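You operate a simulated robot arm through the tools that you are given. There is no shell and no other tool.

Carry out the task below with a simulated two-armed robot. There is one attempt and no reset: what you move stays moved.

## Task
Press the done button two times. Take the yellow padlock from the stop-bar end of the drawer bench and leave it on the back of the workbench. Press the blue reset button three times. Pull the right freezer lid open. Do these in any order.

The check looks at the end state, three seconds after you hand in, the way a careful person would. Anything else that was tipped, shoved, dropped, spilled or broken makes it a failure. Lids that push on must go on centred and level and be pressed home; caps that screw on are set level and turned clockwise until they are tight.

## Robot
Two 7-joint arms with fingered hands on one trunk, on a base that moves. Base frame: it is fixed to the floor where the robot stands at the start and does not move with it; the origin is under the middle of the robot, x ahead of it, y to its left, z up. Lengths are in mm, angles in degrees, forces in N, time in s.
The left shoulder is at the start at [23, 214, 1244], the right one opposite. With the tool pointing down near the work surface each hand reaches from about 120 to 600 mm from the robot's upright axis, wherever it stands, measured 20 degrees to its own side. Places, roughly: back of the workbench [-700, 1400, 900]; blue reset button [8000, 1000, 1000]; done button [-2500, -3000, 900]; padlock [750, -2500, 750]; right freezer lid [4600, 4100, 800]. Payload 3.3 kg a hand.
The tool frame of a hand sits at the grasp point between the pads (the TCP): z along the fingers, y along the line on which they close. The tips reach 26 mm beyond it. The gripper opens to 132 mm; its body begins 73 mm behind the TCP. The gripper is a hand of 2 fingers: y runs from the thumb to the fingers, the wrist lies at [0, 0, -224] in the tool frame.
Orientation is told as [roll, pitch, yaw] about the base's x, y, z axes, in that order, counted from this pose: with the fingers straight down and closing along the base's y, the tool's x points along the base's -x, its y along +y and its z along -z.

## Interface
- The arms move only by the tool play_rows. It takes "left_increments", "right_increments" or both (then of equal length, played together; a hand with none holds still); each is one flat list of numbers, 6 for each row, row after row: the turn, a rotation vector about the tool's x, y, z in degrees, then the shift along the tool's x, y, z in mm. In form: [wx, wy, wz, tx, ty, tz, wx, wy, wz, tx, ty, tz, ...]. A call has 1 to 20 rows; each row is the pose to reach, as a shift and turn from the pose commanded when the call began, along the tool's axes at that moment. Each row takes 0.2 s and may step no farther than 50 mm and 8.6 degrees from the row before; otherwise, the whole call is refused. Where a pose cannot be reached the arm comes as near as it can. A force on the tool above 40 N (or 10 N above the force at the start of the call, whichever is more), or a blocked arm, ends the call early, and 0.2 s more pass. In this call time passes only in rows, and 0.2 s behind the last. It gives the time, the measured TCP pose, the force on the tool (base axes), the opening and the grip force at its end, in the units of the frame above (readings bear some noise), with the torque about the TCP (base axes, N m) and any sound that the robot's microphone picked up.
- Cameras (640 x 400 px; columns grow to the right, rows downward): "scene" is now at [97.7, -1, 1411.7]; the picture's right is [-0.00, -1.00, 0.00], its down [-0.64, 0.00, -0.76] and it looks along [0.76, -0.00, -0.64] (base axes); focal length 296 px, centre (320, 200). "left" rides on the left gripper at [-66, -3, -99] in its tool frame; the picture's right is [0.04, -1.00, 0.00], its down [0.83, 0.03, -0.55] and it looks along [0.55, 0.02, 0.83] (tool axes); focal length 261 px, centre (320, 200). "right" rides on the right gripper at [65, -3, -99] in its tool frame; the picture's right is [0.04, 1.00, 0.00], its down [-0.83, 0.03, -0.55] and it looks along [-0.55, 0.02, 0.83] (tool axes); focal length 261 px, centre (320, 200). There is no depth. A picture from a camera that has moved, and an enlarged one, comes with that camera's place and axes in the base frame and with its lens.
- capture(camera): a new picture of that camera. No time passes.
- lift_body(by): moves the trunk up (or, below 0, down) by that many mm; the arms and the scene camera ride with it, the base frame stays. It gives what a move gives, with no picture.
- roll_base(legs): drives the robot by 1 to 6 legs, each [ahead, left, turn to the left] in mm, mm and degrees, along the robot's own axes; the way and the turn of a leg run together, so that a leg with both is an arc; at most 1500 mm and 180 degrees a leg. The arms and the cameras ride along, it lands a little off, and it stops where it bumps. It gives what a move gives.
- curl_fingers(finger1, thumb_bend, hand): sets how far each is bent, from 0 (flat) to 1 (curled in); at 0.3 the hand is open as for a grip, at 0.7 the pads meet at the TCP. One left out holds its place. A second passes; each finger stops where it meets its share of the squeeze, and holds until it gets a number again. It is the only way to open and close the hand. It gives what a move gives, with no picture; readings hold the bend of each and the force on the fingers (four entries, about 0 where the hand has none), thumb and palm.
- aim_head(pan, tilt): turns the head with the scene camera to pan (to the left, within 86 degrees either way) and tilt (down, from -29 to 69), counted from straight ahead of the robot (the tilt from the chest, where the trunk bows). It gives what a move gives.
- enlarge(camera, box): a new picture of the part [left, top, right, bottom] of that camera's present view, enlarged. No time passes.
- job_done(): hands the job in; it is judged then, once.

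Places have to be worked out from the pictures, the camera data and where the tool is seen. Open the grippers and draw the arms clear of the work before you hand the job in, unless the task says otherwise.

The tools are called after "Request:" by a JSON object that holds its "fn" and its "kwargs". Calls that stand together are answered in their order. play_rows: Moves the arms, as the interface text tells. Its arguments: {"type":"object","properties":{"left_increments":{"type":"array","items":{"type":"number"}},"right_increments":{"type":"array","items":{"type":"number"}}},"required":[]} The other tools are called the same way: lift_body (by) moves the trunk up or down; curl_fingers (finger1, thumb_bend, hand) moves the fingers one by one; roll_base (legs) drives the base; aim_head (pan, tilt) turns the head that bears the scene camera; capture (camera) takes a picture; enlarge (camera, box) takes an enlarged picture of a part of a camera's view; job_done () hands the job in.

At the start:

```text
time_s: 0.0
left_tcp_pos: [427.6, 197.4, 1129.3]
left_orientation: [0.0, 0.1, 0.0]
left_ft_force: [-1.3, 0.0, 0.0]
left_torque: [0.02, -0.01, 0.0]
left_gripper_width: 131.7
left_grasp_force: 0.0
left_shape: jaw
left_bend: [0.3, 0.3]
left_finger forces: [0.1, 0.0, 0.1, 0.0, 0.0, 0.1]
right_tcp_pos: [439.8, -139.7, 1088.0]
right_orientation: [0.0, 0.1, 0.0]
right_ft_force: [-0.1, 0.3, -0.2]
right_torque: [0.03, 0.04, 0.01]
right_gripper_width: 131.4
right_grasp_force: 0.1
right_shape: jaw
right_bend: [0.3, 0.3]
right_finger forces: [0.0, 0.0, 0.1, 0.1, 0.0, 0.0]
trunk travel left (down, up): [-525.0, 236.0]
robot x, y, heading: [-0.4, -1.9, 0.2]
head pan, tilt (commanded): [0.0, 40.1]
```

scene: 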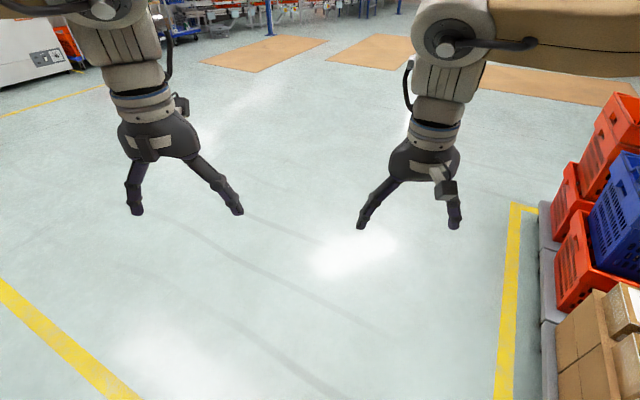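
right: 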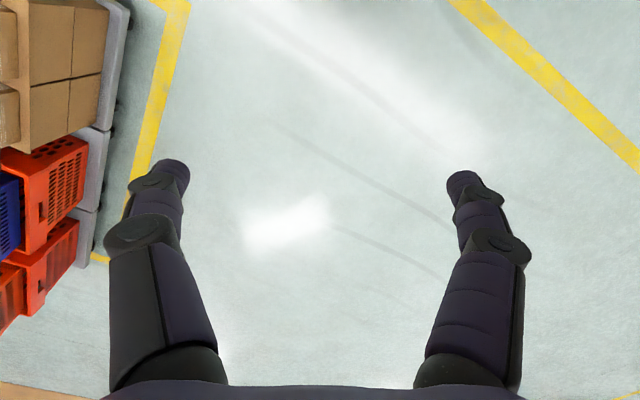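
left: 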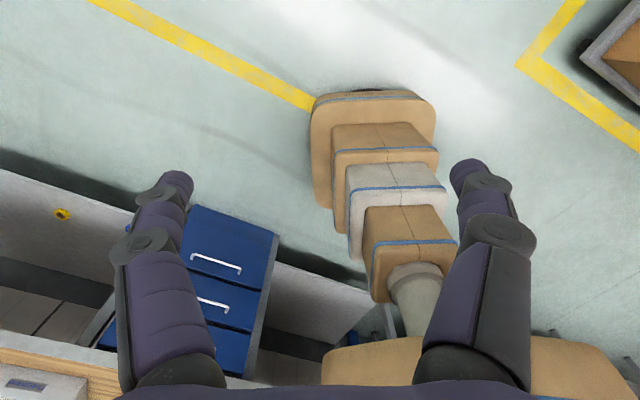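

I start by looking around to learn the layout of the hall before moving.

Request:
{"fn": "aim_head", "kwargs": {"pan": 80, "tilt": 20}}

Request:
{"fn": "capture", "kwargs": {"camera": "scene"}}

Request:
{"fn": "aim_head", "kwargs": {"pan": 0, "tilt": 10}}

Request:
{"fn": "capture", "kwargs": {"camera": "scene"}}

Request:
{"fn": "aim_head", "kwargs": {"pan": -70, "tilt": 15}}

Request:
{"fn": "capture", "kwargs": {"camera": "scene"}}

```text
time_s: 1.5
left_tcp_pos: [427.3, 197.5, 1130.6]
left_orientation: [0.0, 0.0, -0.1]
left_ft_force: [0.7, -0.5, 0.1]
left_torque: [0.0, 0.03, 0.01]
left_gripper_width: 131.8
left_grasp_force: 0.0
left_shape: jaw
left_bend: [0.3, 0.3]
left_finger forces: [0.1, 0.0, 0.0, 0.0, 0.0, 0.0]
right_tcp_pos: [440.5, -140.2, 1088.2]
right_orientation: [-0.1, 0.1, 0.1]
right_ft_force: [0.8, -1.2, -0.3]
right_torque: [0.01, 0.03, -0.02]
right_gripper_width: 131.9
right_grasp_force: 0.0
right_shape: jaw
right_bend: [0.3, 0.3]
right_finger forces: [0.1, 0.0, 0.0, 0.0, 0.0, 0.0]
trunk travel left (down, up): [-525.0, 236.0]
robot x, y, heading: [0.0, 1.4, -0.2]
head pan, tilt (commanded): [80.0, 20.0]
```

```text
taken
camera scene: at [29.0, 90.7, 1443.3], right [0.98, -0.17, 0.0], down [-0.06, -0.34, -0.94], along [0.16, 0.93, -0.34], focal length 296 px, centre (320, 200)
```

scene: 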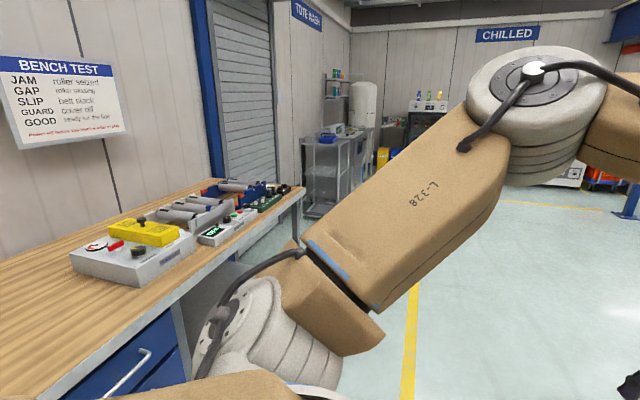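

```text
time_s: 3.1
left_tcp_pos: [427.3, 198.3, 1130.3]
left_orientation: [0.0, -0.1, 0.0]
left_ft_force: [-0.2, 0.4, -0.7]
left_torque: [-0.01, -0.02, -0.01]
left_gripper_width: 132.1
left_grasp_force: 0.0
left_shape: jaw
left_bend: [0.3, 0.3]
left_finger forces: [0.0, 0.0, 0.0, 0.0, 0.0, 0.0]
right_tcp_pos: [438.6, -141.2, 1088.1]
right_orientation: [-0.1, 0.0, -0.1]
right_ft_force: [-0.5, 0.4, -1.1]
right_torque: [-0.01, 0.0, 0.0]
right_gripper_width: 132.0
right_grasp_force: 0.0
right_shape: jaw
right_bend: [0.3, 0.3]
right_finger forces: [0.0, 0.1, 0.1, 0.0, 0.0, 0.0]
trunk travel left (down, up): [-525.0, 236.0]
robot x, y, heading: [2.4, -2.0, 0.1]
head pan, tilt (commanded): [0.0, 10.0]
```

```text
taken
camera scene: at [105.8, -0.9, 1459.6], right [0.0, -1.0, 0.0], down [-0.17, 0.0, -0.98], along [0.98, 0.0, -0.17], focal length 296 px, centre (320, 200)
```

scene: 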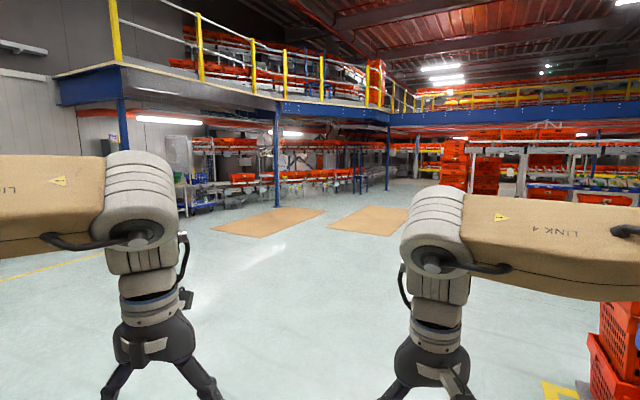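

```text
time_s: 4.5
left_tcp_pos: [427.6, 197.6, 1129.9]
left_orientation: [0.0, 0.0, -0.1]
left_ft_force: [-0.1, 0.6, -0.4]
left_torque: [0.01, 0.03, -0.02]
left_gripper_width: 131.7
left_grasp_force: 0.1
left_shape: jaw
left_bend: [0.3, 0.3]
left_finger forces: [0.1, 0.0, 0.0, 0.0, 0.1, 0.1]
right_tcp_pos: [438.9, -140.7, 1088.6]
right_orientation: [0.0, 0.0, 0.0]
right_ft_force: [-0.6, -0.1, -0.8]
right_torque: [-0.01, 0.04, -0.05]
right_gripper_width: 132.0
right_grasp_force: 0.0
right_shape: jaw
right_bend: [0.3, 0.3]
right_finger forces: [0.0, 0.0, 0.1, 0.0, 0.1, 0.1]
trunk travel left (down, up): [-525.0, 236.0]
robot x, y, heading: [-0.3, 1.8, 0.0]
head pan, tilt (commanded): [-70.0, 15.0]
```

```text
taken
camera scene: at [44.8, -88.7, 1451.5], right [-0.94, -0.34, 0.0], down [-0.09, 0.24, -0.97], along [0.33, -0.91, -0.26], focal length 296 px, centre (320, 200)
```

scene: 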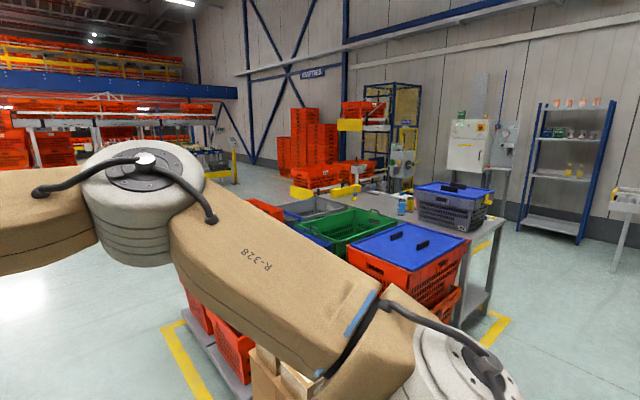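

The workbench lies to my left, and the right side holds a tote table and a wall with machines. I zoom in on the area toward the padlock at about [750, -2500, 750].

Request:
{"fn": "enlarge", "kwargs": {"camera": "scene", "box": [240, 120, 640, 370]}}

Request:
{"fn": "enlarge", "kwargs": {"camera": "scene", "box": [260, 160, 420, 260]}}

```text
1.60 times, centred on (440, 245) of scene
camera zoom: at [44.8, -88.7, 1451.5], right [-0.94, -0.34, 0.0], down [-0.09, 0.24, -0.97], along [0.33, -0.91, -0.26], focal length 474 px, centre (128, 128)
```

zoom: 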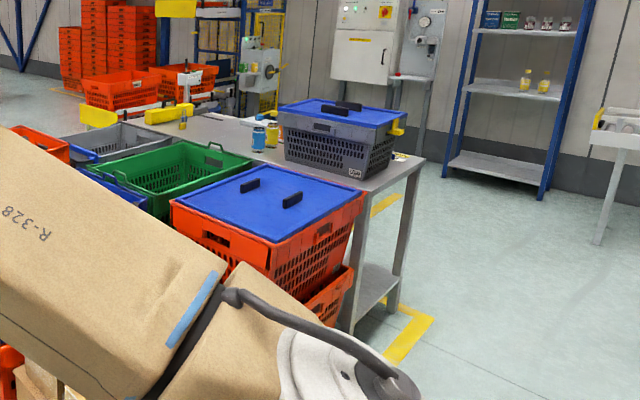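

```text
4.00 times, centred on (340, 210) of scene
camera zoom: at [44.8, -88.7, 1451.5], right [-0.94, -0.34, 0.0], down [-0.09, 0.24, -0.97], along [0.33, -0.91, -0.26], focal length 1184 px, centre (240, 160)
```

zoom: 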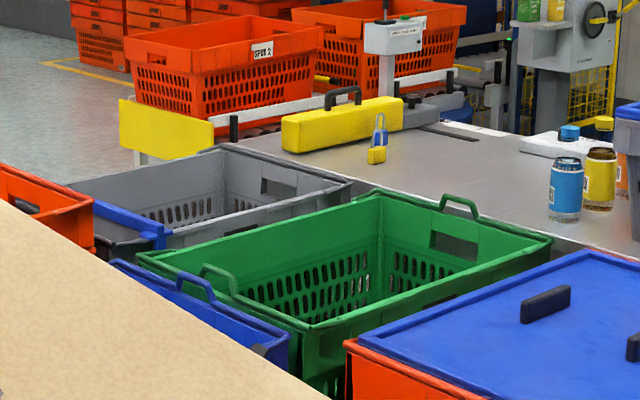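

A yellow padlock with a blue shackle seems to stand on the grey bench near yellow bars. I look farther round both sides to check clearance before turning.

Request:
{"fn": "aim_head", "kwargs": {"pan": -86, "tilt": 40}}

Request:
{"fn": "capture", "kwargs": {"camera": "scene"}}

Request:
{"fn": "aim_head", "kwargs": {"pan": 86, "tilt": 40}}

Request:
{"fn": "capture", "kwargs": {"camera": "scene"}}

```text
time_s: 5.4
left_tcp_pos: [427.1, 197.8, 1130.8]
left_orientation: [0.0, 0.0, 0.1]
left_ft_force: [0.7, -0.7, -0.1]
left_torque: [-0.03, -0.04, 0.03]
left_gripper_width: 131.8
left_grasp_force: 0.1
left_shape: jaw
left_bend: [0.3, 0.3]
left_finger forces: [0.0, 0.0, 0.1, 0.0, 0.0, 0.1]
right_tcp_pos: [439.9, -141.0, 1086.8]
right_orientation: [0.1, 0.1, 0.0]
right_ft_force: [-0.9, -1.1, -0.6]
right_torque: [-0.01, -0.04, 0.01]
right_gripper_width: 132.1
right_grasp_force: 0.1
right_shape: jaw
right_bend: [0.3, 0.3]
right_finger forces: [0.0, 0.0, 0.0, 0.0, 0.1, 0.0]
trunk travel left (down, up): [-525.0, 236.0]
robot x, y, heading: [1.1, 1.4, 0.2]
head pan, tilt (commanded): [-85.9, 40.0]
```

```text
taken
camera scene: at [18.8, -85.8, 1412.0], right [-1.0, -0.07, 0.0], down [-0.05, 0.64, -0.77], along [0.05, -0.76, -0.64], focal length 296 px, centre (320, 200)
```

scene: 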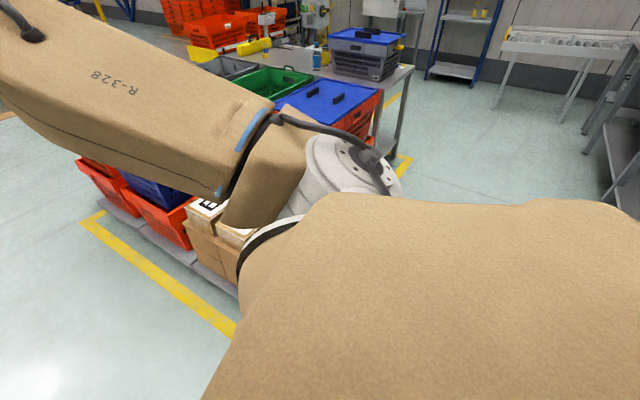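

```text
time_s: 8.0
left_tcp_pos: [427.8, 198.9, 1129.7]
left_orientation: [-0.1, 0.0, 0.0]
left_ft_force: [0.7, -0.3, 0.7]
left_torque: [0.01, 0.0, 0.0]
left_gripper_width: 132.0
left_grasp_force: 0.0
left_shape: jaw
left_bend: [0.3, 0.3]
left_finger forces: [0.0, 0.0, 0.0, 0.0, 0.0, 0.0]
right_tcp_pos: [440.4, -140.6, 1087.5]
right_orientation: [0.1, 0.0, 0.1]
right_ft_force: [0.7, -0.1, -0.3]
right_torque: [-0.01, -0.01, -0.03]
right_gripper_width: 132.0
right_grasp_force: 0.1
right_shape: jaw
right_bend: [0.3, 0.3]
right_finger forces: [0.0, 0.0, 0.1, 0.0, 0.0, 0.0]
trunk travel left (down, up): [-525.0, 236.0]
robot x, y, heading: [0.3, -0.0, 0.2]
head pan, tilt (commanded): [85.9, 40.0]
```

```text
taken
camera scene: at [18.8, 83.8, 1411.9], right [1.0, -0.07, 0.0], down [-0.05, -0.64, -0.77], along [0.05, 0.76, -0.64], focal length 296 px, centre (320, 200)
```

scene: 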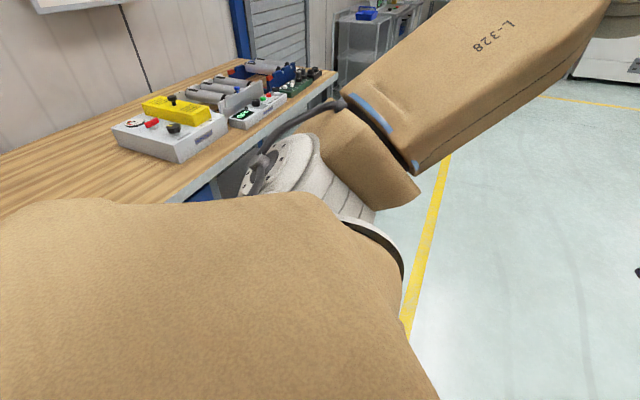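

The workbench runs diagonally along the left wall, its front edge about 640 mm from me. I turn right in place to look at the padlock bench and done-button area.

Request:
{"fn": "roll_base", "kwargs": {"legs": [[0, 0, -110]]}}

Request:
{"fn": "aim_head", "kwargs": {"pan": 0, "tilt": 15}}

Request:
{"fn": "capture", "kwargs": {"camera": "scene"}}

Request:
{"fn": "aim_head", "kwargs": {"pan": -70, "tilt": 15}}

Request:
{"fn": "capture", "kwargs": {"camera": "scene"}}

Request:
{"fn": "aim_head", "kwargs": {"pan": 60, "tilt": 15}}

Request:
{"fn": "capture", "kwargs": {"camera": "scene"}}

```text
time_s: 13.0
left_tcp_pos: [33.4, -471.2, 1130.3]
left_orientation: [0.0, 0.0, -110.8]
left_ft_force: [-0.4, 0.0, -0.6]
left_torque: [-0.01, 0.04, 0.0]
left_gripper_width: 131.9
left_grasp_force: 0.0
left_shape: jaw
left_bend: [0.3, 0.3]
left_finger forces: [0.0, 0.0, 0.0, 0.1, 0.1, 0.1]
right_tcp_pos: [-287.6, -360.9, 1088.4]
right_orientation: [0.0, -0.1, -110.9]
right_ft_force: [0.9, 0.5, 0.1]
right_torque: [-0.02, 0.0, 0.05]
right_gripper_width: 131.9
right_grasp_force: 0.0
right_shape: jaw
right_bend: [0.3, 0.3]
right_finger forces: [0.1, 0.0, 0.1, 0.0, 0.0, 0.1]
trunk travel left (down, up): [-525.0, 236.0]
robot x, y, heading: [0.2, 0.4, -110.5]
head pan, tilt (commanded): [85.9, 40.0]
```

```text
time_s: 14.6
left_tcp_pos: [32.7, -470.3, 1130.6]
left_orientation: [0.0, -0.1, -110.8]
left_ft_force: [0.2, 0.3, -0.6]
left_torque: [-0.01, 0.0, 0.0]
left_gripper_width: 132.0
left_grasp_force: 0.1
left_shape: jaw
left_bend: [0.3, 0.3]
left_finger forces: [0.1, 0.0, 0.0, 0.0, 0.0, 0.1]
right_tcp_pos: [-286.0, -360.2, 1088.5]
right_orientation: [-0.1, 0.0, -110.9]
right_ft_force: [-0.8, 0.0, 0.3]
right_torque: [0.0, -0.03, 0.01]
right_gripper_width: 131.8
right_grasp_force: 0.1
right_shape: jaw
right_bend: [0.3, 0.3]
right_finger forces: [0.0, 0.0, 0.0, 0.0, 0.0, 0.1]
trunk travel left (down, up): [-525.0, 236.0]
robot x, y, heading: [0.9, 0.3, -110.9]
head pan, tilt (commanded): [0.0, 15.0]
```

```text
taken
camera scene: at [-40.6, -102.4, 1451.4], right [-0.94, 0.35, 0.0], down [0.09, 0.24, -0.97], along [-0.34, -0.9, -0.26], focal length 296 px, centre (320, 200)
```

scene: 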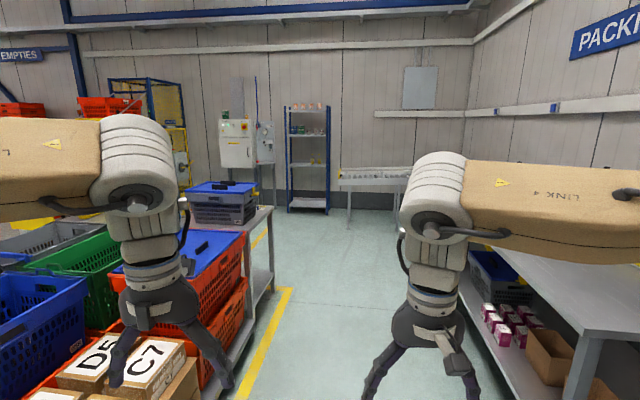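

```text
time_s: 16.0
left_tcp_pos: [33.4, -471.2, 1129.5]
left_orientation: [0.1, -0.1, -110.8]
left_ft_force: [0.3, -0.5, 0.4]
left_torque: [0.0, 0.01, 0.02]
left_gripper_width: 131.8
left_grasp_force: 0.0
left_shape: jaw
left_bend: [0.3, 0.3]
left_finger forces: [0.1, 0.0, 0.1, 0.0, 0.0, 0.0]
right_tcp_pos: [-286.9, -360.0, 1088.3]
right_orientation: [0.0, 0.0, -110.9]
right_ft_force: [0.3, -0.5, 0.5]
right_torque: [0.04, 0.02, 0.02]
right_gripper_width: 131.6
right_grasp_force: 0.0
right_shape: jaw
right_bend: [0.3, 0.3]
right_finger forces: [0.0, 0.1, 0.0, 0.1, 0.0, 0.1]
trunk travel left (down, up): [-525.0, 236.0]
robot x, y, heading: [-1.2, -2.0, -110.4]
head pan, tilt (commanded): [-70.0, 15.0]
```

```text
taken
camera scene: at [-100.9, -13.8, 1451.5], right [0.01, 1.0, 0.0], down [0.26, 0.0, -0.97], along [-0.97, 0.01, -0.26], focal length 296 px, centre (320, 200)
```

scene: 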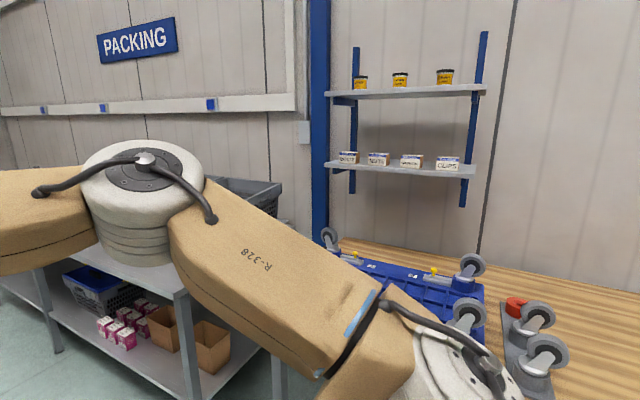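

```text
time_s: 18.1
left_tcp_pos: [33.5, -470.2, 1130.6]
left_orientation: [0.0, 0.0, -110.8]
left_ft_force: [-0.3, 0.0, -0.7]
left_torque: [0.0, 0.0, 0.05]
left_gripper_width: 131.8
left_grasp_force: 0.1
left_shape: jaw
left_bend: [0.3, 0.3]
left_finger forces: [0.0, 0.0, 0.0, 0.0, 0.0, 0.1]
right_tcp_pos: [-288.4, -361.1, 1088.5]
right_orientation: [0.0, 0.0, -110.8]
right_ft_force: [0.5, -0.5, -0.4]
right_torque: [0.03, -0.03, 0.02]
right_gripper_width: 132.1
right_grasp_force: 0.0
right_shape: jaw
right_bend: [0.3, 0.3]
right_finger forces: [0.0, 0.1, 0.0, 0.0, 0.1, 0.0]
trunk travel left (down, up): [-525.0, 236.0]
robot x, y, heading: [-0.9, 0.9, -110.7]
head pan, tilt (commanded): [60.0, 15.0]
```

```text
taken
camera scene: at [51.5, -87.5, 1451.4], right [-0.78, -0.63, 0.0], down [-0.16, 0.2, -0.97], along [0.61, -0.75, -0.26], focal length 296 px, centre (320, 200)
```

scene: 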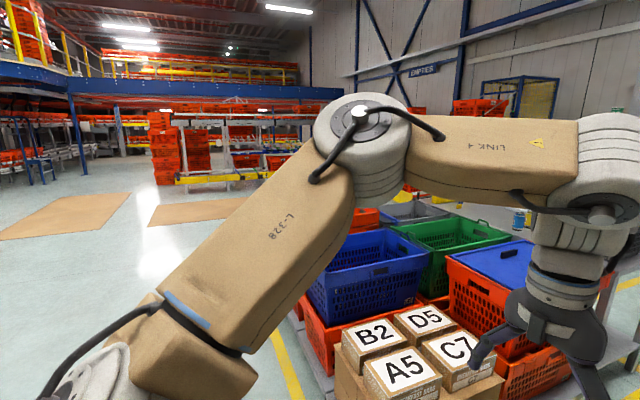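

The packing bench is on the right, a roller conveyor ahead, and the drawer bench ahead-left behind stacked totes. I zoom in on the done-button direction.

Request:
{"fn": "aim_head", "kwargs": {"pan": -20, "tilt": 10}}

Request:
{"fn": "capture", "kwargs": {"camera": "scene"}}

Request:
{"fn": "enlarge", "kwargs": {"camera": "scene", "box": [160, 120, 360, 245]}}

```text
time_s: 19.6
left_tcp_pos: [32.0, -469.5, 1129.6]
left_orientation: [0.0, -0.1, -110.8]
left_ft_force: [0.1, -0.9, 0.6]
left_torque: [0.0, -0.02, 0.0]
left_gripper_width: 131.9
left_grasp_force: 0.0
left_shape: jaw
left_bend: [0.3, 0.3]
left_finger forces: [0.0, 0.0, 0.0, 0.0, 0.0, 0.0]
right_tcp_pos: [-287.2, -360.7, 1089.6]
right_orientation: [0.0, 0.0, -110.8]
right_ft_force: [0.3, 0.3, -0.5]
right_torque: [0.01, 0.01, 0.0]
right_gripper_width: 132.2
right_grasp_force: 0.1
right_shape: jaw
right_bend: [0.3, 0.3]
right_finger forces: [0.0, 0.1, 0.1, 0.0, 0.1, 0.0]
trunk travel left (down, up): [-525.0, 236.0]
robot x, y, heading: [0.8, -2.3, -110.7]
head pan, tilt (commanded): [-20.0, 10.0]
```

```text
taken
camera scene: at [-68.2, -85.4, 1459.6], right [-0.76, 0.65, 0.0], down [0.11, 0.13, -0.98], along [-0.64, -0.75, -0.17], focal length 296 px, centre (320, 200)
```

scene: 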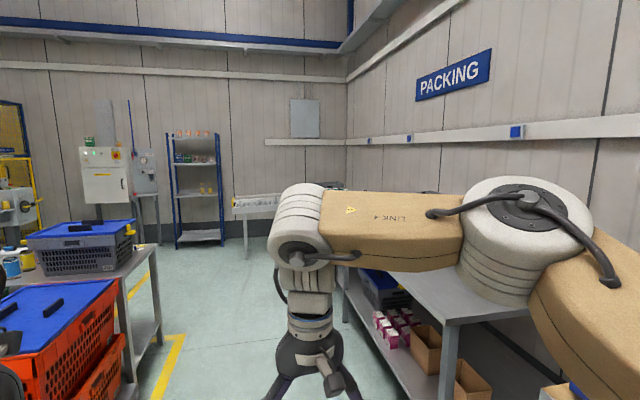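

```text
3.20 times, centred on (260, 182) of scene
camera zoom: at [-68.2, -85.4, 1459.6], right [-0.76, 0.65, 0.0], down [0.11, 0.13, -0.98], along [-0.64, -0.75, -0.17], focal length 947 px, centre (512, 256)
```

zoom: 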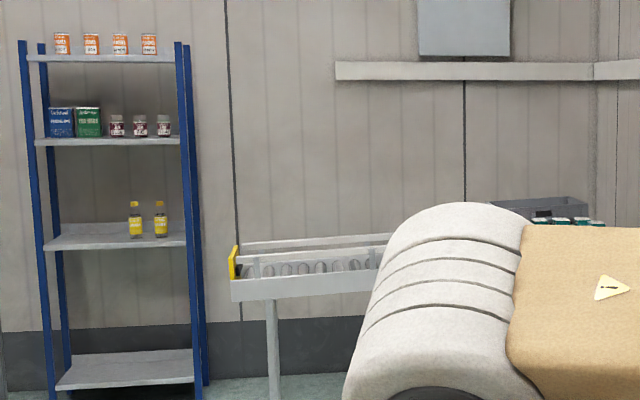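

The hall is rotated: its long axis runs along about heading -118.7°. The aisle between the table zone and packing bench is centred on my axis, so I align and drive down it, then look again.

Request:
{"fn": "roll_base", "kwargs": {"legs": [[0, 0, -8], [1300, 0, 0]]}}

Request:
{"fn": "aim_head", "kwargs": {"pan": 0, "tilt": 15}}

Request:
{"fn": "capture", "kwargs": {"camera": "scene"}}

Request:
{"fn": "aim_head", "kwargs": {"pan": 60, "tilt": 20}}

Request:
{"fn": "capture", "kwargs": {"camera": "scene"}}

Request:
{"fn": "aim_head", "kwargs": {"pan": -50, "tilt": 15}}

Request:
{"fn": "capture", "kwargs": {"camera": "scene"}}

```text
time_s: 26.8
left_tcp_pos: [-636.8, -1614.3, 1130.4]
left_orientation: [-0.1, 0.1, -117.7]
left_ft_force: [0.6, 0.0, -0.4]
left_torque: [0.01, 0.01, -0.01]
left_gripper_width: 132.1
left_grasp_force: 0.1
left_shape: jaw
left_bend: [0.3, 0.3]
left_finger forces: [0.0, 0.0, 0.0, 0.1, 0.0, 0.0]
right_tcp_pos: [-941.2, -1467.7, 1087.6]
right_orientation: [0.0, 0.0, -117.8]
right_ft_force: [-0.5, 0.3, 0.5]
right_torque: [0.02, 0.0, -0.03]
right_gripper_width: 131.9
right_grasp_force: 0.2
right_shape: jaw
right_bend: [0.3, 0.3]
right_finger forces: [0.0, 0.0, 0.0, 0.0, 0.0, 0.0]
trunk travel left (down, up): [-525.0, 236.0]
robot x, y, heading: [-609.0, -1145.6, -117.7]
head pan, tilt (commanded): [-20.0, 10.0]
```

```text
time_s: 27.6
left_tcp_pos: [-634.9, -1614.0, 1130.9]
left_orientation: [0.0, 0.0, -117.7]
left_ft_force: [-0.5, -0.6, 0.1]
left_torque: [0.03, -0.03, -0.02]
left_gripper_width: 131.7
left_grasp_force: 0.0
left_shape: jaw
left_bend: [0.3, 0.3]
left_finger forces: [0.1, 0.0, 0.0, 0.0, 0.0, 0.0]
right_tcp_pos: [-941.7, -1468.3, 1088.8]
right_orientation: [-0.1, 0.0, -117.9]
right_ft_force: [0.3, -0.2, 0.1]
right_torque: [-0.01, 0.0, -0.03]
right_gripper_width: 131.8
right_grasp_force: 0.2
right_shape: jaw
right_bend: [0.3, 0.3]
right_finger forces: [0.0, 0.0, 0.0, 0.1, 0.0, 0.1]
trunk travel left (down, up): [-525.0, 236.0]
robot x, y, heading: [-617.2, -1143.3, -117.8]
head pan, tilt (commanded): [0.0, 15.0]
```

```text
taken
camera scene: at [-665.1, -1240.8, 1451.5], right [-0.88, 0.47, 0.0], down [0.12, 0.23, -0.97], along [-0.45, -0.85, -0.26], focal length 296 px, centre (320, 200)
```

scene: 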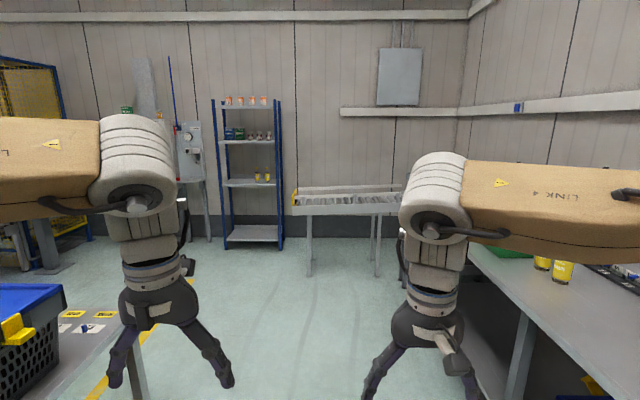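

```text
time_s: 28.9
left_tcp_pos: [-636.2, -1614.5, 1130.6]
left_orientation: [-0.1, 0.0, -117.7]
left_ft_force: [-0.4, -0.4, 0.2]
left_torque: [-0.01, 0.03, 0.0]
left_gripper_width: 132.1
left_grasp_force: 0.0
left_shape: jaw
left_bend: [0.3, 0.3]
left_finger forces: [0.0, 0.0, 0.0, 0.0, 0.0, 0.1]
right_tcp_pos: [-940.8, -1468.1, 1088.9]
right_orientation: [0.0, -0.1, -117.8]
right_ft_force: [-0.1, 0.0, -0.1]
right_torque: [0.01, -0.04, 0.01]
right_gripper_width: 131.7
right_grasp_force: 0.1
right_shape: jaw
right_bend: [0.3, 0.3]
right_finger forces: [0.1, 0.1, 0.0, 0.0, 0.0, 0.0]
trunk travel left (down, up): [-525.0, 236.0]
robot x, y, heading: [-612.8, -1139.8, -117.6]
head pan, tilt (commanded): [60.0, 20.0]
```

```text
taken
camera scene: at [-571.9, -1236.9, 1443.3], right [-0.85, -0.53, 0.0], down [-0.18, 0.29, -0.94], along [0.5, -0.79, -0.34], focal length 296 px, centre (320, 200)
```

scene: 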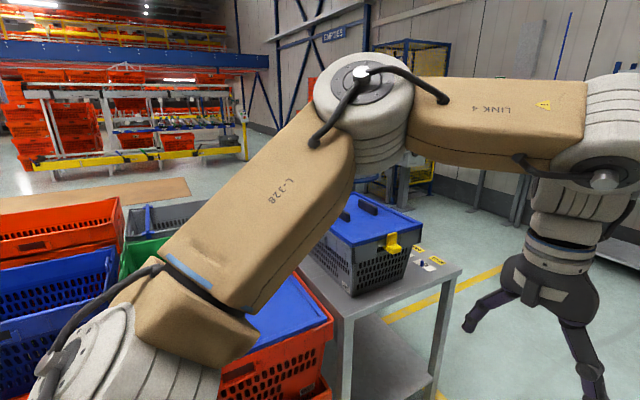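

```text
time_s: 30.8
left_tcp_pos: [-636.9, -1615.2, 1129.8]
left_orientation: [0.1, 0.0, -117.7]
left_ft_force: [-0.7, 0.3, 0.0]
left_torque: [-0.06, 0.0, -0.01]
left_gripper_width: 132.1
left_grasp_force: 0.0
left_shape: jaw
left_bend: [0.3, 0.3]
left_finger forces: [0.0, 0.0, 0.0, 0.0, 0.0, 0.1]
right_tcp_pos: [-941.8, -1467.0, 1089.4]
right_orientation: [0.0, 0.1, -117.8]
right_ft_force: [0.4, 0.8, 0.2]
right_torque: [-0.02, 0.0, -0.04]
right_gripper_width: 131.9
right_grasp_force: 0.2
right_shape: jaw
right_bend: [0.3, 0.3]
right_finger forces: [0.0, 0.1, 0.1, 0.1, 0.0, 0.0]
trunk travel left (down, up): [-525.0, 236.0]
robot x, y, heading: [-614.7, -1142.5, -117.9]
head pan, tilt (commanded): [-50.0, 15.0]
```

```text
taken
camera scene: at [-712.8, -1178.0, 1451.4], right [-0.21, 0.98, 0.0], down [0.25, 0.06, -0.97], along [-0.94, -0.21, -0.26], focal length 296 px, centre (320, 200)
```

scene: 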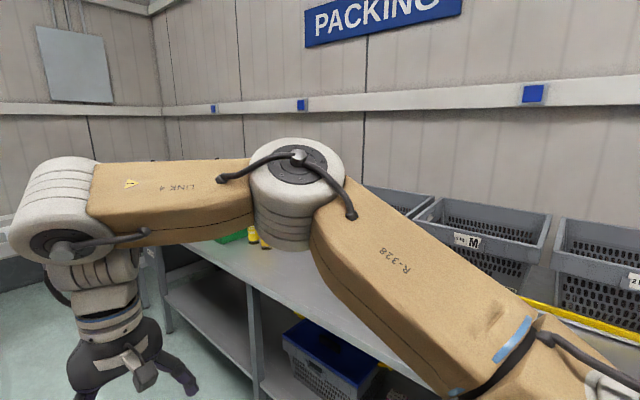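

The aisle continues to a roller conveyor at the far wall; the done button should be near its right end by the packing bench. I drive 1100 mm farther and look right and left.

Request:
{"fn": "roll_base", "kwargs": {"legs": [[1150, 0, 0]]}}

Request:
{"fn": "aim_head", "kwargs": {"pan": -30, "tilt": 20}}

Request:
{"fn": "capture", "kwargs": {"camera": "scene"}}

Request:
{"fn": "aim_head", "kwargs": {"pan": 86, "tilt": 20}}

Request:
{"fn": "capture", "kwargs": {"camera": "scene"}}

Request:
{"fn": "aim_head", "kwargs": {"pan": 30, "tilt": 20}}

Request:
{"fn": "capture", "kwargs": {"camera": "scene"}}

```text
time_s: 36.6
left_tcp_pos: [-1165.9, -2624.2, 1130.5]
left_orientation: [0.0, 0.0, -117.7]
left_ft_force: [-0.5, -0.6, -0.6]
left_torque: [0.0, 0.01, -0.01]
left_gripper_width: 131.9
left_grasp_force: 0.1
left_shape: jaw
left_bend: [0.3, 0.3]
left_finger forces: [0.1, 0.0, 0.1, 0.0, 0.0, 0.0]
right_tcp_pos: [-1472.2, -2476.5, 1089.3]
right_orientation: [-0.1, 0.0, -117.7]
right_ft_force: [-0.2, -0.6, -0.3]
right_torque: [0.04, 0.0, 0.02]
right_gripper_width: 131.5
right_grasp_force: 0.1
right_shape: jaw
right_bend: [0.3, 0.3]
right_finger forces: [0.1, 0.0, 0.0, 0.1, 0.0, 0.0]
trunk travel left (down, up): [-525.0, 236.0]
robot x, y, heading: [-1142.8, -2151.1, -117.6]
head pan, tilt (commanded): [-50.0, 15.0]
```

```text
time_s: 37.4
left_tcp_pos: [-1166.6, -2623.9, 1130.1]
left_orientation: [0.0, -0.1, -117.7]
left_ft_force: [-1.2, 0.1, 0.4]
left_torque: [-0.01, 0.01, 0.04]
left_gripper_width: 131.7
left_grasp_force: 0.1
left_shape: jaw
left_bend: [0.3, 0.3]
left_finger forces: [0.0, 0.0, 0.0, 0.0, 0.0, 0.0]
right_tcp_pos: [-1471.1, -2476.6, 1088.5]
right_orientation: [0.0, 0.1, -117.8]
right_ft_force: [-0.4, -0.7, 0.5]
right_torque: [0.0, -0.01, -0.01]
right_gripper_width: 131.9
right_grasp_force: 0.0
right_shape: jaw
right_bend: [0.3, 0.3]
right_finger forces: [0.0, 0.0, 0.0, 0.1, 0.0, 0.0]
trunk travel left (down, up): [-525.0, 236.0]
robot x, y, heading: [-1140.9, -2155.1, -117.7]
head pan, tilt (commanded): [-30.0, 20.0]
```

```text
taken
camera scene: at [-1230.8, -2217.1, 1443.3], right [-0.53, 0.85, 0.0], down [0.29, 0.18, -0.94], along [-0.79, -0.5, -0.34], focal length 296 px, centre (320, 200)
```

scene: 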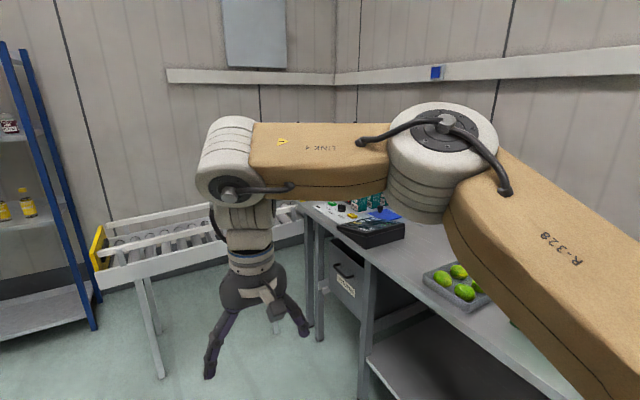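

```text
time_s: 39.4
left_tcp_pos: [-1166.6, -2623.9, 1130.7]
left_orientation: [0.1, 0.0, -117.7]
left_ft_force: [-0.8, 0.2, 1.1]
left_torque: [-0.02, -0.03, 0.0]
left_gripper_width: 131.9
left_grasp_force: 0.0
left_shape: jaw
left_bend: [0.3, 0.3]
left_finger forces: [0.0, 0.0, 0.0, 0.0, 0.0, 0.0]
right_tcp_pos: [-1471.9, -2476.5, 1088.3]
right_orientation: [-0.1, -0.1, -117.8]
right_ft_force: [0.2, 0.9, 0.0]
right_torque: [0.0, -0.02, 0.01]
right_gripper_width: 132.0
right_grasp_force: 0.1
right_shape: jaw
right_bend: [0.3, 0.3]
right_finger forces: [0.1, 0.0, 0.1, 0.0, 0.0, 0.1]
trunk travel left (down, up): [-525.0, 236.0]
robot x, y, heading: [-1144.7, -2155.0, -117.6]
head pan, tilt (commanded): [85.9, 20.0]
```

```text
taken
camera scene: at [-1072.9, -2216.5, 1443.3], right [-0.53, -0.85, 0.0], down [-0.29, 0.18, -0.94], along [0.8, -0.5, -0.34], focal length 296 px, centre (320, 200)
```

scene: 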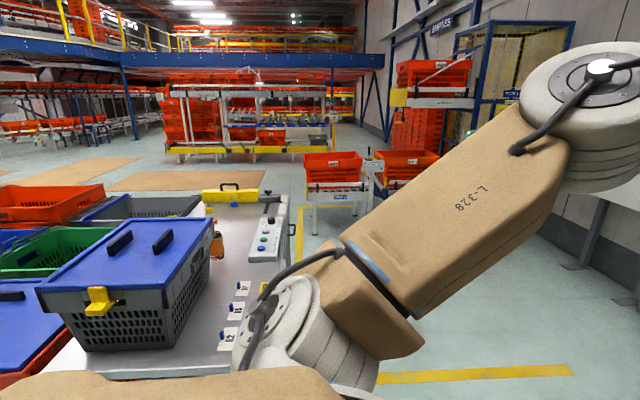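

```text
time_s: 40.6
left_tcp_pos: [-1166.4, -2623.5, 1129.4]
left_orientation: [0.0, 0.0, -117.7]
left_ft_force: [2.1, 0.0, -0.8]
left_torque: [0.0, 0.01, -0.02]
left_gripper_width: 131.8
left_grasp_force: 0.1
left_shape: jaw
left_bend: [0.3, 0.3]
left_finger forces: [0.0, 0.0, 0.0, 0.1, 0.0, 0.0]
right_tcp_pos: [-1471.4, -2477.4, 1088.3]
right_orientation: [-0.1, 0.0, -117.8]
right_ft_force: [0.0, 0.1, 0.3]
right_torque: [-0.04, 0.02, 0.0]
right_gripper_width: 131.7
right_grasp_force: 0.1
right_shape: jaw
right_bend: [0.3, 0.3]
right_finger forces: [0.0, 0.0, 0.0, 0.0, 0.0, 0.0]
trunk travel left (down, up): [-525.0, 236.0]
robot x, y, heading: [-1142.9, -2150.8, -117.6]
head pan, tilt (commanded): [30.0, 20.0]
```

```text
taken
camera scene: at [-1148.2, -2260.5, 1443.3], right [-1.0, -0.04, 0.0], down [-0.01, 0.34, -0.94], along [0.04, -0.94, -0.34], focal length 296 px, centre (320, 200)
```

scene: 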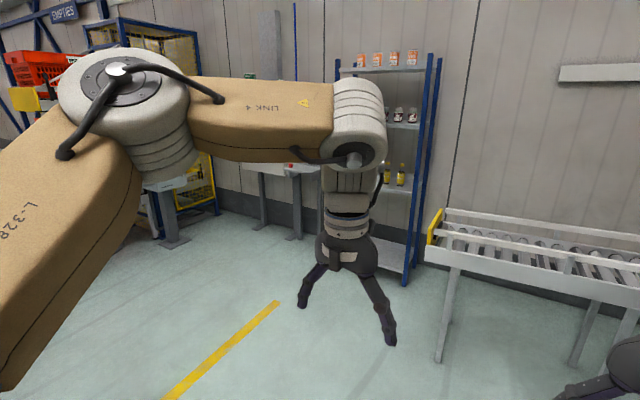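

The drawer bench (left) has a yellow stop bar at its far end, and the packing bench corner (right) has a device with pads. I zoom in on both.

Request:
{"fn": "aim_head", "kwargs": {"pan": 86, "tilt": 20}}

Request:
{"fn": "enlarge", "kwargs": {"camera": "scene", "box": [180, 150, 340, 250]}}

Request:
{"fn": "aim_head", "kwargs": {"pan": -40, "tilt": 25}}

Request:
{"fn": "enlarge", "kwargs": {"camera": "scene", "box": [200, 120, 440, 270]}}

```text
time_s: 41.9
left_tcp_pos: [-1166.5, -2624.6, 1131.3]
left_orientation: [0.0, 0.0, -117.7]
left_ft_force: [0.1, 0.0, 0.2]
left_torque: [0.01, 0.02, 0.0]
left_gripper_width: 131.7
left_grasp_force: 0.1
left_shape: jaw
left_bend: [0.3, 0.3]
left_finger forces: [0.0, 0.1, 0.0, 0.0, 0.1, 0.1]
right_tcp_pos: [-1470.8, -2475.8, 1088.4]
right_orientation: [0.0, 0.0, -117.8]
right_ft_force: [-0.5, -1.0, 0.1]
right_torque: [-0.01, 0.01, 0.0]
right_gripper_width: 131.9
right_grasp_force: 0.0
right_shape: jaw
right_bend: [0.3, 0.3]
right_finger forces: [0.1, 0.0, 0.0, 0.1, 0.1, 0.0]
trunk travel left (down, up): [-525.0, 236.0]
robot x, y, heading: [-1145.6, -2152.4, -117.9]
head pan, tilt (commanded): [85.9, 20.0]
```

```text
4.00 times, centred on (260, 200) of scene
camera zoom: at [-1072.9, -2216.6, 1443.3], right [-0.53, -0.85, 0.0], down [-0.29, 0.18, -0.94], along [0.8, -0.5, -0.34], focal length 1184 px, centre (560, 200)
```

zoom: 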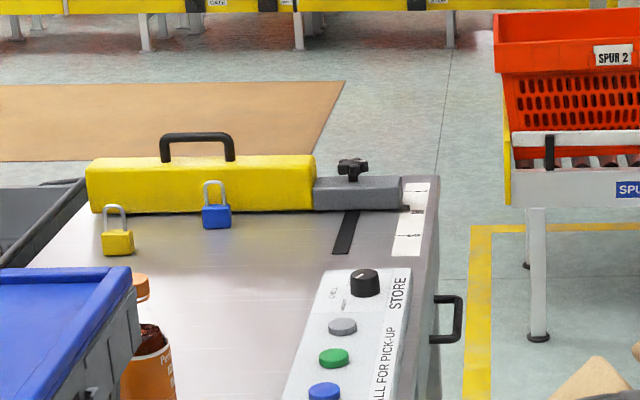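

```text
time_s: 43.9
left_tcp_pos: [-1166.8, -2624.3, 1130.9]
left_orientation: [0.1, 0.1, -117.8]
left_ft_force: [-0.1, 0.3, -0.3]
left_torque: [0.01, 0.03, 0.03]
left_gripper_width: 131.6
left_grasp_force: 0.2
left_shape: jaw
left_bend: [0.3, 0.3]
left_finger forces: [0.0, 0.0, 0.0, 0.0, 0.1, 0.1]
right_tcp_pos: [-1472.0, -2477.4, 1088.3]
right_orientation: [0.0, 0.0, -117.7]
right_ft_force: [-0.2, -0.2, 0.0]
right_torque: [-0.03, 0.0, 0.02]
right_gripper_width: 131.7
right_grasp_force: 0.2
right_shape: jaw
right_bend: [0.3, 0.3]
right_finger forces: [0.0, 0.1, 0.1, 0.0, 0.1, 0.0]
trunk travel left (down, up): [-525.0, 236.0]
robot x, y, heading: [-1141.9, -2156.0, -117.9]
head pan, tilt (commanded): [-40.0, 25.0]
```

```text
2.67 times, centred on (320, 195) of scene
camera zoom: at [-1237.2, -2202.4, 1435.2], right [-0.38, 0.93, 0.0], down [0.39, 0.16, -0.91], along [-0.84, -0.34, -0.42], focal length 789 px, centre (320, 213)
```

zoom: 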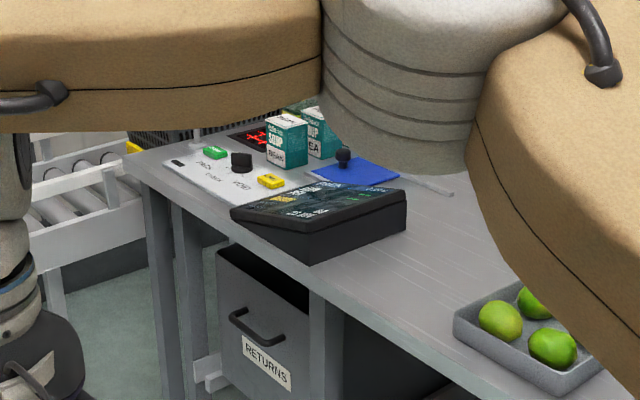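

The yellow padlock (and a blue decoy) stands at the stop bar of the drawer bench. The packing-bench panel with green/yellow buttons is at about [-2500, -2920]; I drive ahead 1150 and turn right to face it.

Request:
{"fn": "roll_base", "kwargs": {"legs": [[1120, 0, 0], [0, 0, -91]]}}

Request:
{"fn": "aim_head", "kwargs": {"pan": 20, "tilt": 40}}

Request:
{"fn": "capture", "kwargs": {"camera": "scene"}}

Request:
{"fn": "capture", "kwargs": {"camera": "left"}}

```text
time_s: 53.6
left_tcp_pos: [-2132.3, -3106.4, 1130.2]
left_orientation: [0.0, 0.1, 150.3]
left_ft_force: [0.4, 0.5, 0.3]
left_torque: [-0.03, 0.03, -0.03]
left_gripper_width: 131.9
left_grasp_force: 0.0
left_shape: jaw
left_bend: [0.3, 0.3]
left_finger forces: [0.1, 0.1, 0.0, 0.0, 0.0, 0.0]
right_tcp_pos: [-1975.0, -2805.5, 1089.1]
right_orientation: [0.1, 0.0, 150.4]
right_ft_force: [-0.8, -1.0, -0.3]
right_torque: [-0.01, 0.02, 0.0]
right_gripper_width: 132.0
right_grasp_force: 0.0
right_shape: jaw
right_bend: [0.3, 0.3]
right_finger forces: [0.0, 0.0, 0.0, 0.1, 0.0, 0.0]
trunk travel left (down, up): [-525.0, 236.0]
robot x, y, heading: [-1662.5, -3147.6, 150.3]
head pan, tilt (commanded): [-40.0, 25.0]
```

```text
time_s: 54.9
left_tcp_pos: [-2132.5, -3106.0, 1130.0]
left_orientation: [0.0, 0.0, 150.4]
left_ft_force: [0.2, 0.5, 0.0]
left_torque: [0.0, 0.01, 0.04]
left_gripper_width: 132.0
left_grasp_force: 0.0
left_shape: jaw
left_bend: [0.3, 0.3]
left_finger forces: [0.0, 0.0, 0.1, 0.0, 0.1, 0.1]
right_tcp_pos: [-1975.1, -2806.3, 1088.5]
right_orientation: [0.0, 0.1, 150.4]
right_ft_force: [-0.1, 0.1, -0.5]
right_torque: [0.02, 0.04, 0.02]
right_gripper_width: 131.9
right_grasp_force: 0.1
right_shape: jaw
right_bend: [0.3, 0.3]
right_finger forces: [0.0, 0.0, 0.0, 0.0, 0.0, 0.1]
trunk travel left (down, up): [-525.0, 236.0]
robot x, y, heading: [-1667.1, -3144.4, 150.3]
head pan, tilt (commanded): [20.0, 40.0]
```

```text
taken
camera scene: at [-1761.8, -3124.6, 1411.9], right [0.17, 0.99, 0.0], down [0.63, -0.11, -0.77], along [-0.76, 0.13, -0.64], focal length 296 px, centre (320, 200)
```

scene: 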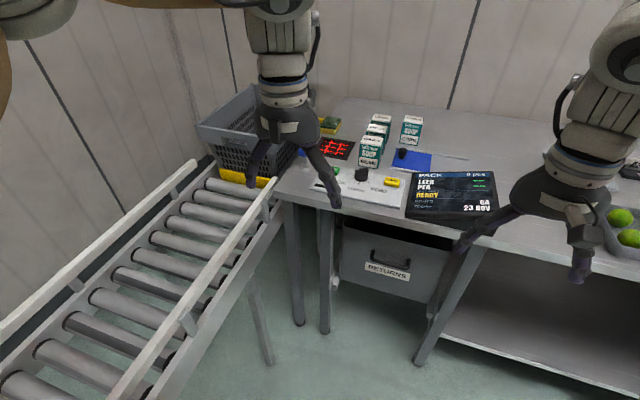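

```text
taken
camera left: at [-2187.5, -3072.3, 1230.2], right [0.53, 0.85, 0.0], down [0.71, -0.44, 0.55], along [0.47, -0.29, -0.83], focal length 261 px, centre (320, 200)
```

left: 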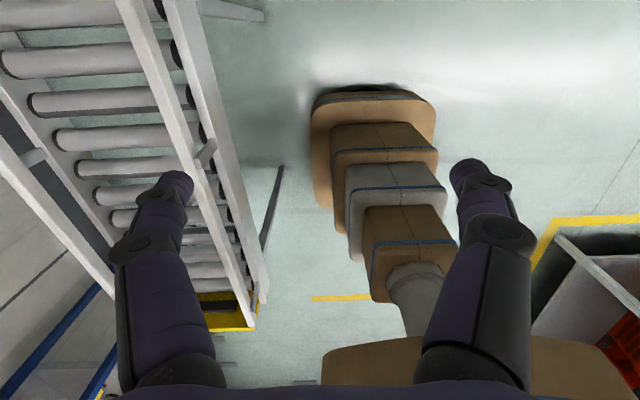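

The robot base is about 250 mm in radius. I zoom in on the panel to read its labels.

Request:
{"fn": "enlarge", "kwargs": {"camera": "scene", "box": [290, 120, 450, 220]}}

```text
4.00 times, centred on (370, 170) of scene
camera zoom: at [-1761.8, -3124.6, 1411.9], right [0.17, 0.99, 0.0], down [0.63, -0.11, -0.77], along [-0.76, 0.13, -0.64], focal length 1184 px, centre (120, 320)
```

zoom: 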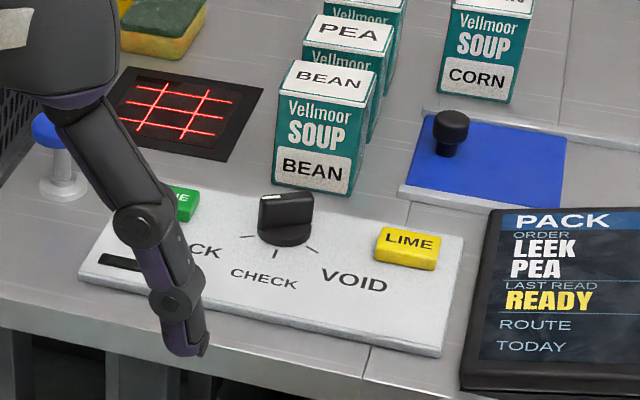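

The green button reads "...NE" – likely DONE; the yellow one is LIME. I drive 290 mm closer to the bench and look again to confirm.

Request:
{"fn": "roll_base", "kwargs": {"legs": [[290, 0, 1]]}}

Request:
{"fn": "aim_head", "kwargs": {"pan": 10, "tilt": 55}}

Request:
{"fn": "capture", "kwargs": {"camera": "scene"}}

Request:
{"fn": "capture", "kwargs": {"camera": "right"}}

```text
time_s: 56.9
left_tcp_pos: [-2385.8, -2974.0, 1130.4]
left_orientation: [0.0, 0.1, 151.3]
left_ft_force: [-0.2, 0.0, 0.0]
left_torque: [-0.02, 0.0, 0.0]
left_gripper_width: 132.0
left_grasp_force: 0.1
left_shape: jaw
left_bend: [0.3, 0.3]
left_finger forces: [0.0, 0.0, 0.0, 0.0, 0.0, 0.1]
right_tcp_pos: [-2234.4, -2670.0, 1086.7]
right_orientation: [0.0, 0.1, 151.4]
right_ft_force: [-1.1, 0.1, 0.1]
right_torque: [-0.02, 0.02, 0.0]
right_gripper_width: 131.5
right_grasp_force: 0.0
right_shape: jaw
right_bend: [0.3, 0.3]
right_finger forces: [0.0, 0.0, 0.0, 0.0, 0.0, 0.0]
trunk travel left (down, up): [-525.0, 236.0]
robot x, y, heading: [-1914.8, -3006.3, 151.1]
head pan, tilt (commanded): [20.0, 40.0]
```

```text
time_s: 57.6
left_tcp_pos: [-2385.6, -2975.8, 1130.8]
left_orientation: [0.0, 0.0, 151.4]
left_ft_force: [-0.1, 0.2, -0.4]
left_torque: [0.01, 0.01, 0.0]
left_gripper_width: 131.8
left_grasp_force: 0.1
left_shape: jaw
left_bend: [0.3, 0.3]
left_finger forces: [0.1, 0.1, 0.0, 0.0, 0.1, 0.1]
right_tcp_pos: [-2232.8, -2671.3, 1087.6]
right_orientation: [-0.1, 0.0, 151.3]
right_ft_force: [-1.2, 0.8, 0.2]
right_torque: [0.01, -0.01, -0.01]
right_gripper_width: 132.0
right_grasp_force: 0.0
right_shape: jaw
right_bend: [0.3, 0.3]
right_finger forces: [0.0, 0.0, 0.1, 0.0, 0.0, 0.0]
trunk travel left (down, up): [-525.0, 236.0]
robot x, y, heading: [-1913.4, -3005.8, 151.3]
head pan, tilt (commanded): [10.0, 55.0]
```

```text
taken
camera scene: at [-1998.9, -2975.6, 1391.3], right [0.32, 0.95, 0.0], down [0.78, -0.26, -0.57], along [-0.54, 0.18, -0.82], focal length 296 px, centre (320, 200)
```

scene: 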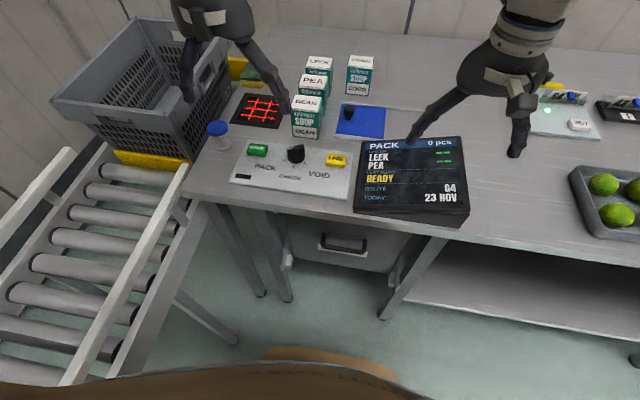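

```text
taken
camera right: at [-2176.2, -2699.6, 1188.4], right [-0.44, -0.9, 0.0], down [-0.75, 0.37, 0.55], along [-0.5, 0.24, -0.83], focal length 261 px, centre (320, 200)
```

right: 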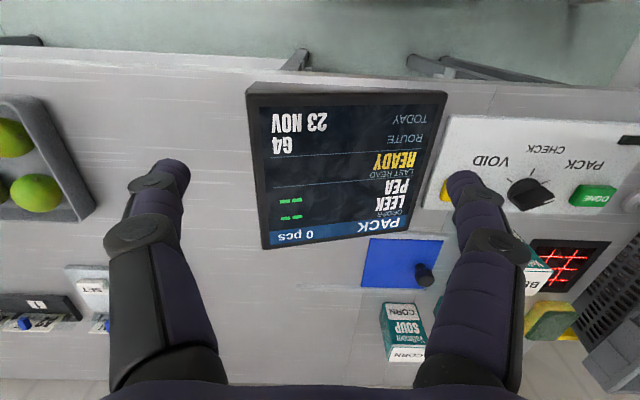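

The green button is labelled DONE; triangulating scene and right views puts it at about [-2525, -2960, 878]. That's at the edge of reach, so I drive 80 mm closer and close the left hand for pressing.

Request:
{"fn": "roll_base", "kwargs": {"legs": [[80, 0, 0]]}}

Request:
{"fn": "curl_fingers", "kwargs": {"hand": "left", "finger1": 0.7, "thumb_bend": 0.7}}

Request:
{"fn": "capture", "kwargs": {"camera": "scene"}}

Request:
{"fn": "capture", "kwargs": {"camera": "left"}}

```text
time_s: 58.7
left_tcp_pos: [-2457.8, -2934.6, 1129.8]
left_orientation: [0.0, 0.1, 151.4]
left_ft_force: [0.1, -0.7, 0.2]
left_torque: [-0.02, 0.0, 0.04]
left_gripper_width: 132.0
left_grasp_force: 0.0
left_shape: jaw
left_bend: [0.3, 0.3]
left_finger forces: [0.0, 0.0, 0.0, 0.0, 0.1, 0.0]
right_tcp_pos: [-2306.5, -2630.8, 1086.2]
right_orientation: [0.0, 0.2, 151.4]
right_ft_force: [-0.3, 0.6, -0.2]
right_torque: [-0.02, -0.04, -0.01]
right_gripper_width: 131.9
right_grasp_force: 0.1
right_shape: jaw
right_bend: [0.3, 0.3]
right_finger forces: [0.0, 0.0, 0.1, 0.0, 0.0, 0.0]
trunk travel left (down, up): [-525.0, 236.0]
robot x, y, heading: [-1992.0, -2965.1, 151.2]
head pan, tilt (commanded): [10.0, 55.0]
```

```text
time_s: 59.7
left_tcp_pos: [-2457.4, -2934.9, 1130.3]
left_orientation: [0.0, 0.0, 151.4]
left_ft_force: [-0.3, -0.3, -0.5]
left_torque: [-0.01, 0.0, -0.01]
left_gripper_width: 2.1
left_grasp_force: 0.1
left_shape: fingers
left_bend: [0.7, 0.7]
left_finger forces: [0.0, 0.1, 0.0, 0.1, 0.1, 0.0]
right_tcp_pos: [-2304.3, -2632.3, 1087.8]
right_orientation: [-0.1, 0.1, 151.5]
right_ft_force: [-0.2, 0.1, -0.4]
right_torque: [-0.01, -0.01, 0.01]
right_gripper_width: 131.8
right_grasp_force: 0.0
right_shape: jaw
right_bend: [0.3, 0.3]
right_finger forces: [0.0, 0.0, 0.1, 0.0, 0.0, 0.0]
trunk travel left (down, up): [-525.0, 236.0]
robot x, y, heading: [-1984.6, -2967.7, 151.4]
head pan, tilt (commanded): [10.0, 55.0]
```

```text
taken
camera scene: at [-2070.7, -2936.4, 1391.2], right [0.32, 0.95, 0.0], down [0.78, -0.26, -0.57], along [-0.54, 0.18, -0.82], focal length 296 px, centre (320, 200)
```

scene: 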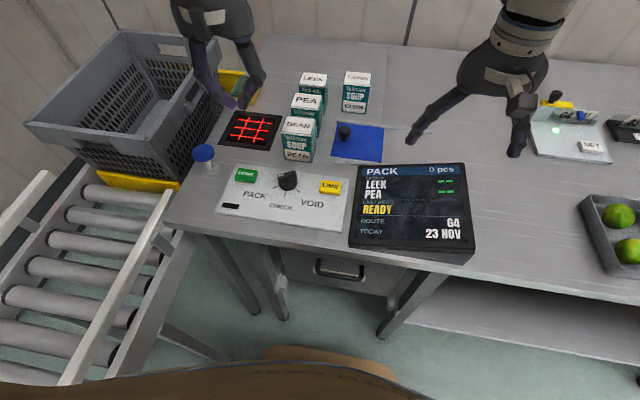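

```text
taken
camera left: at [-2513.0, -2901.7, 1230.2], right [0.51, 0.86, 0.0], down [0.71, -0.43, 0.55], along [0.47, -0.28, -0.83], focal length 261 px, centre (320, 200)
```

left: 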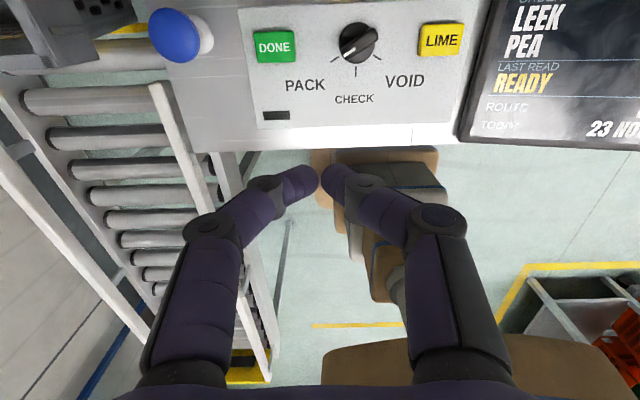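

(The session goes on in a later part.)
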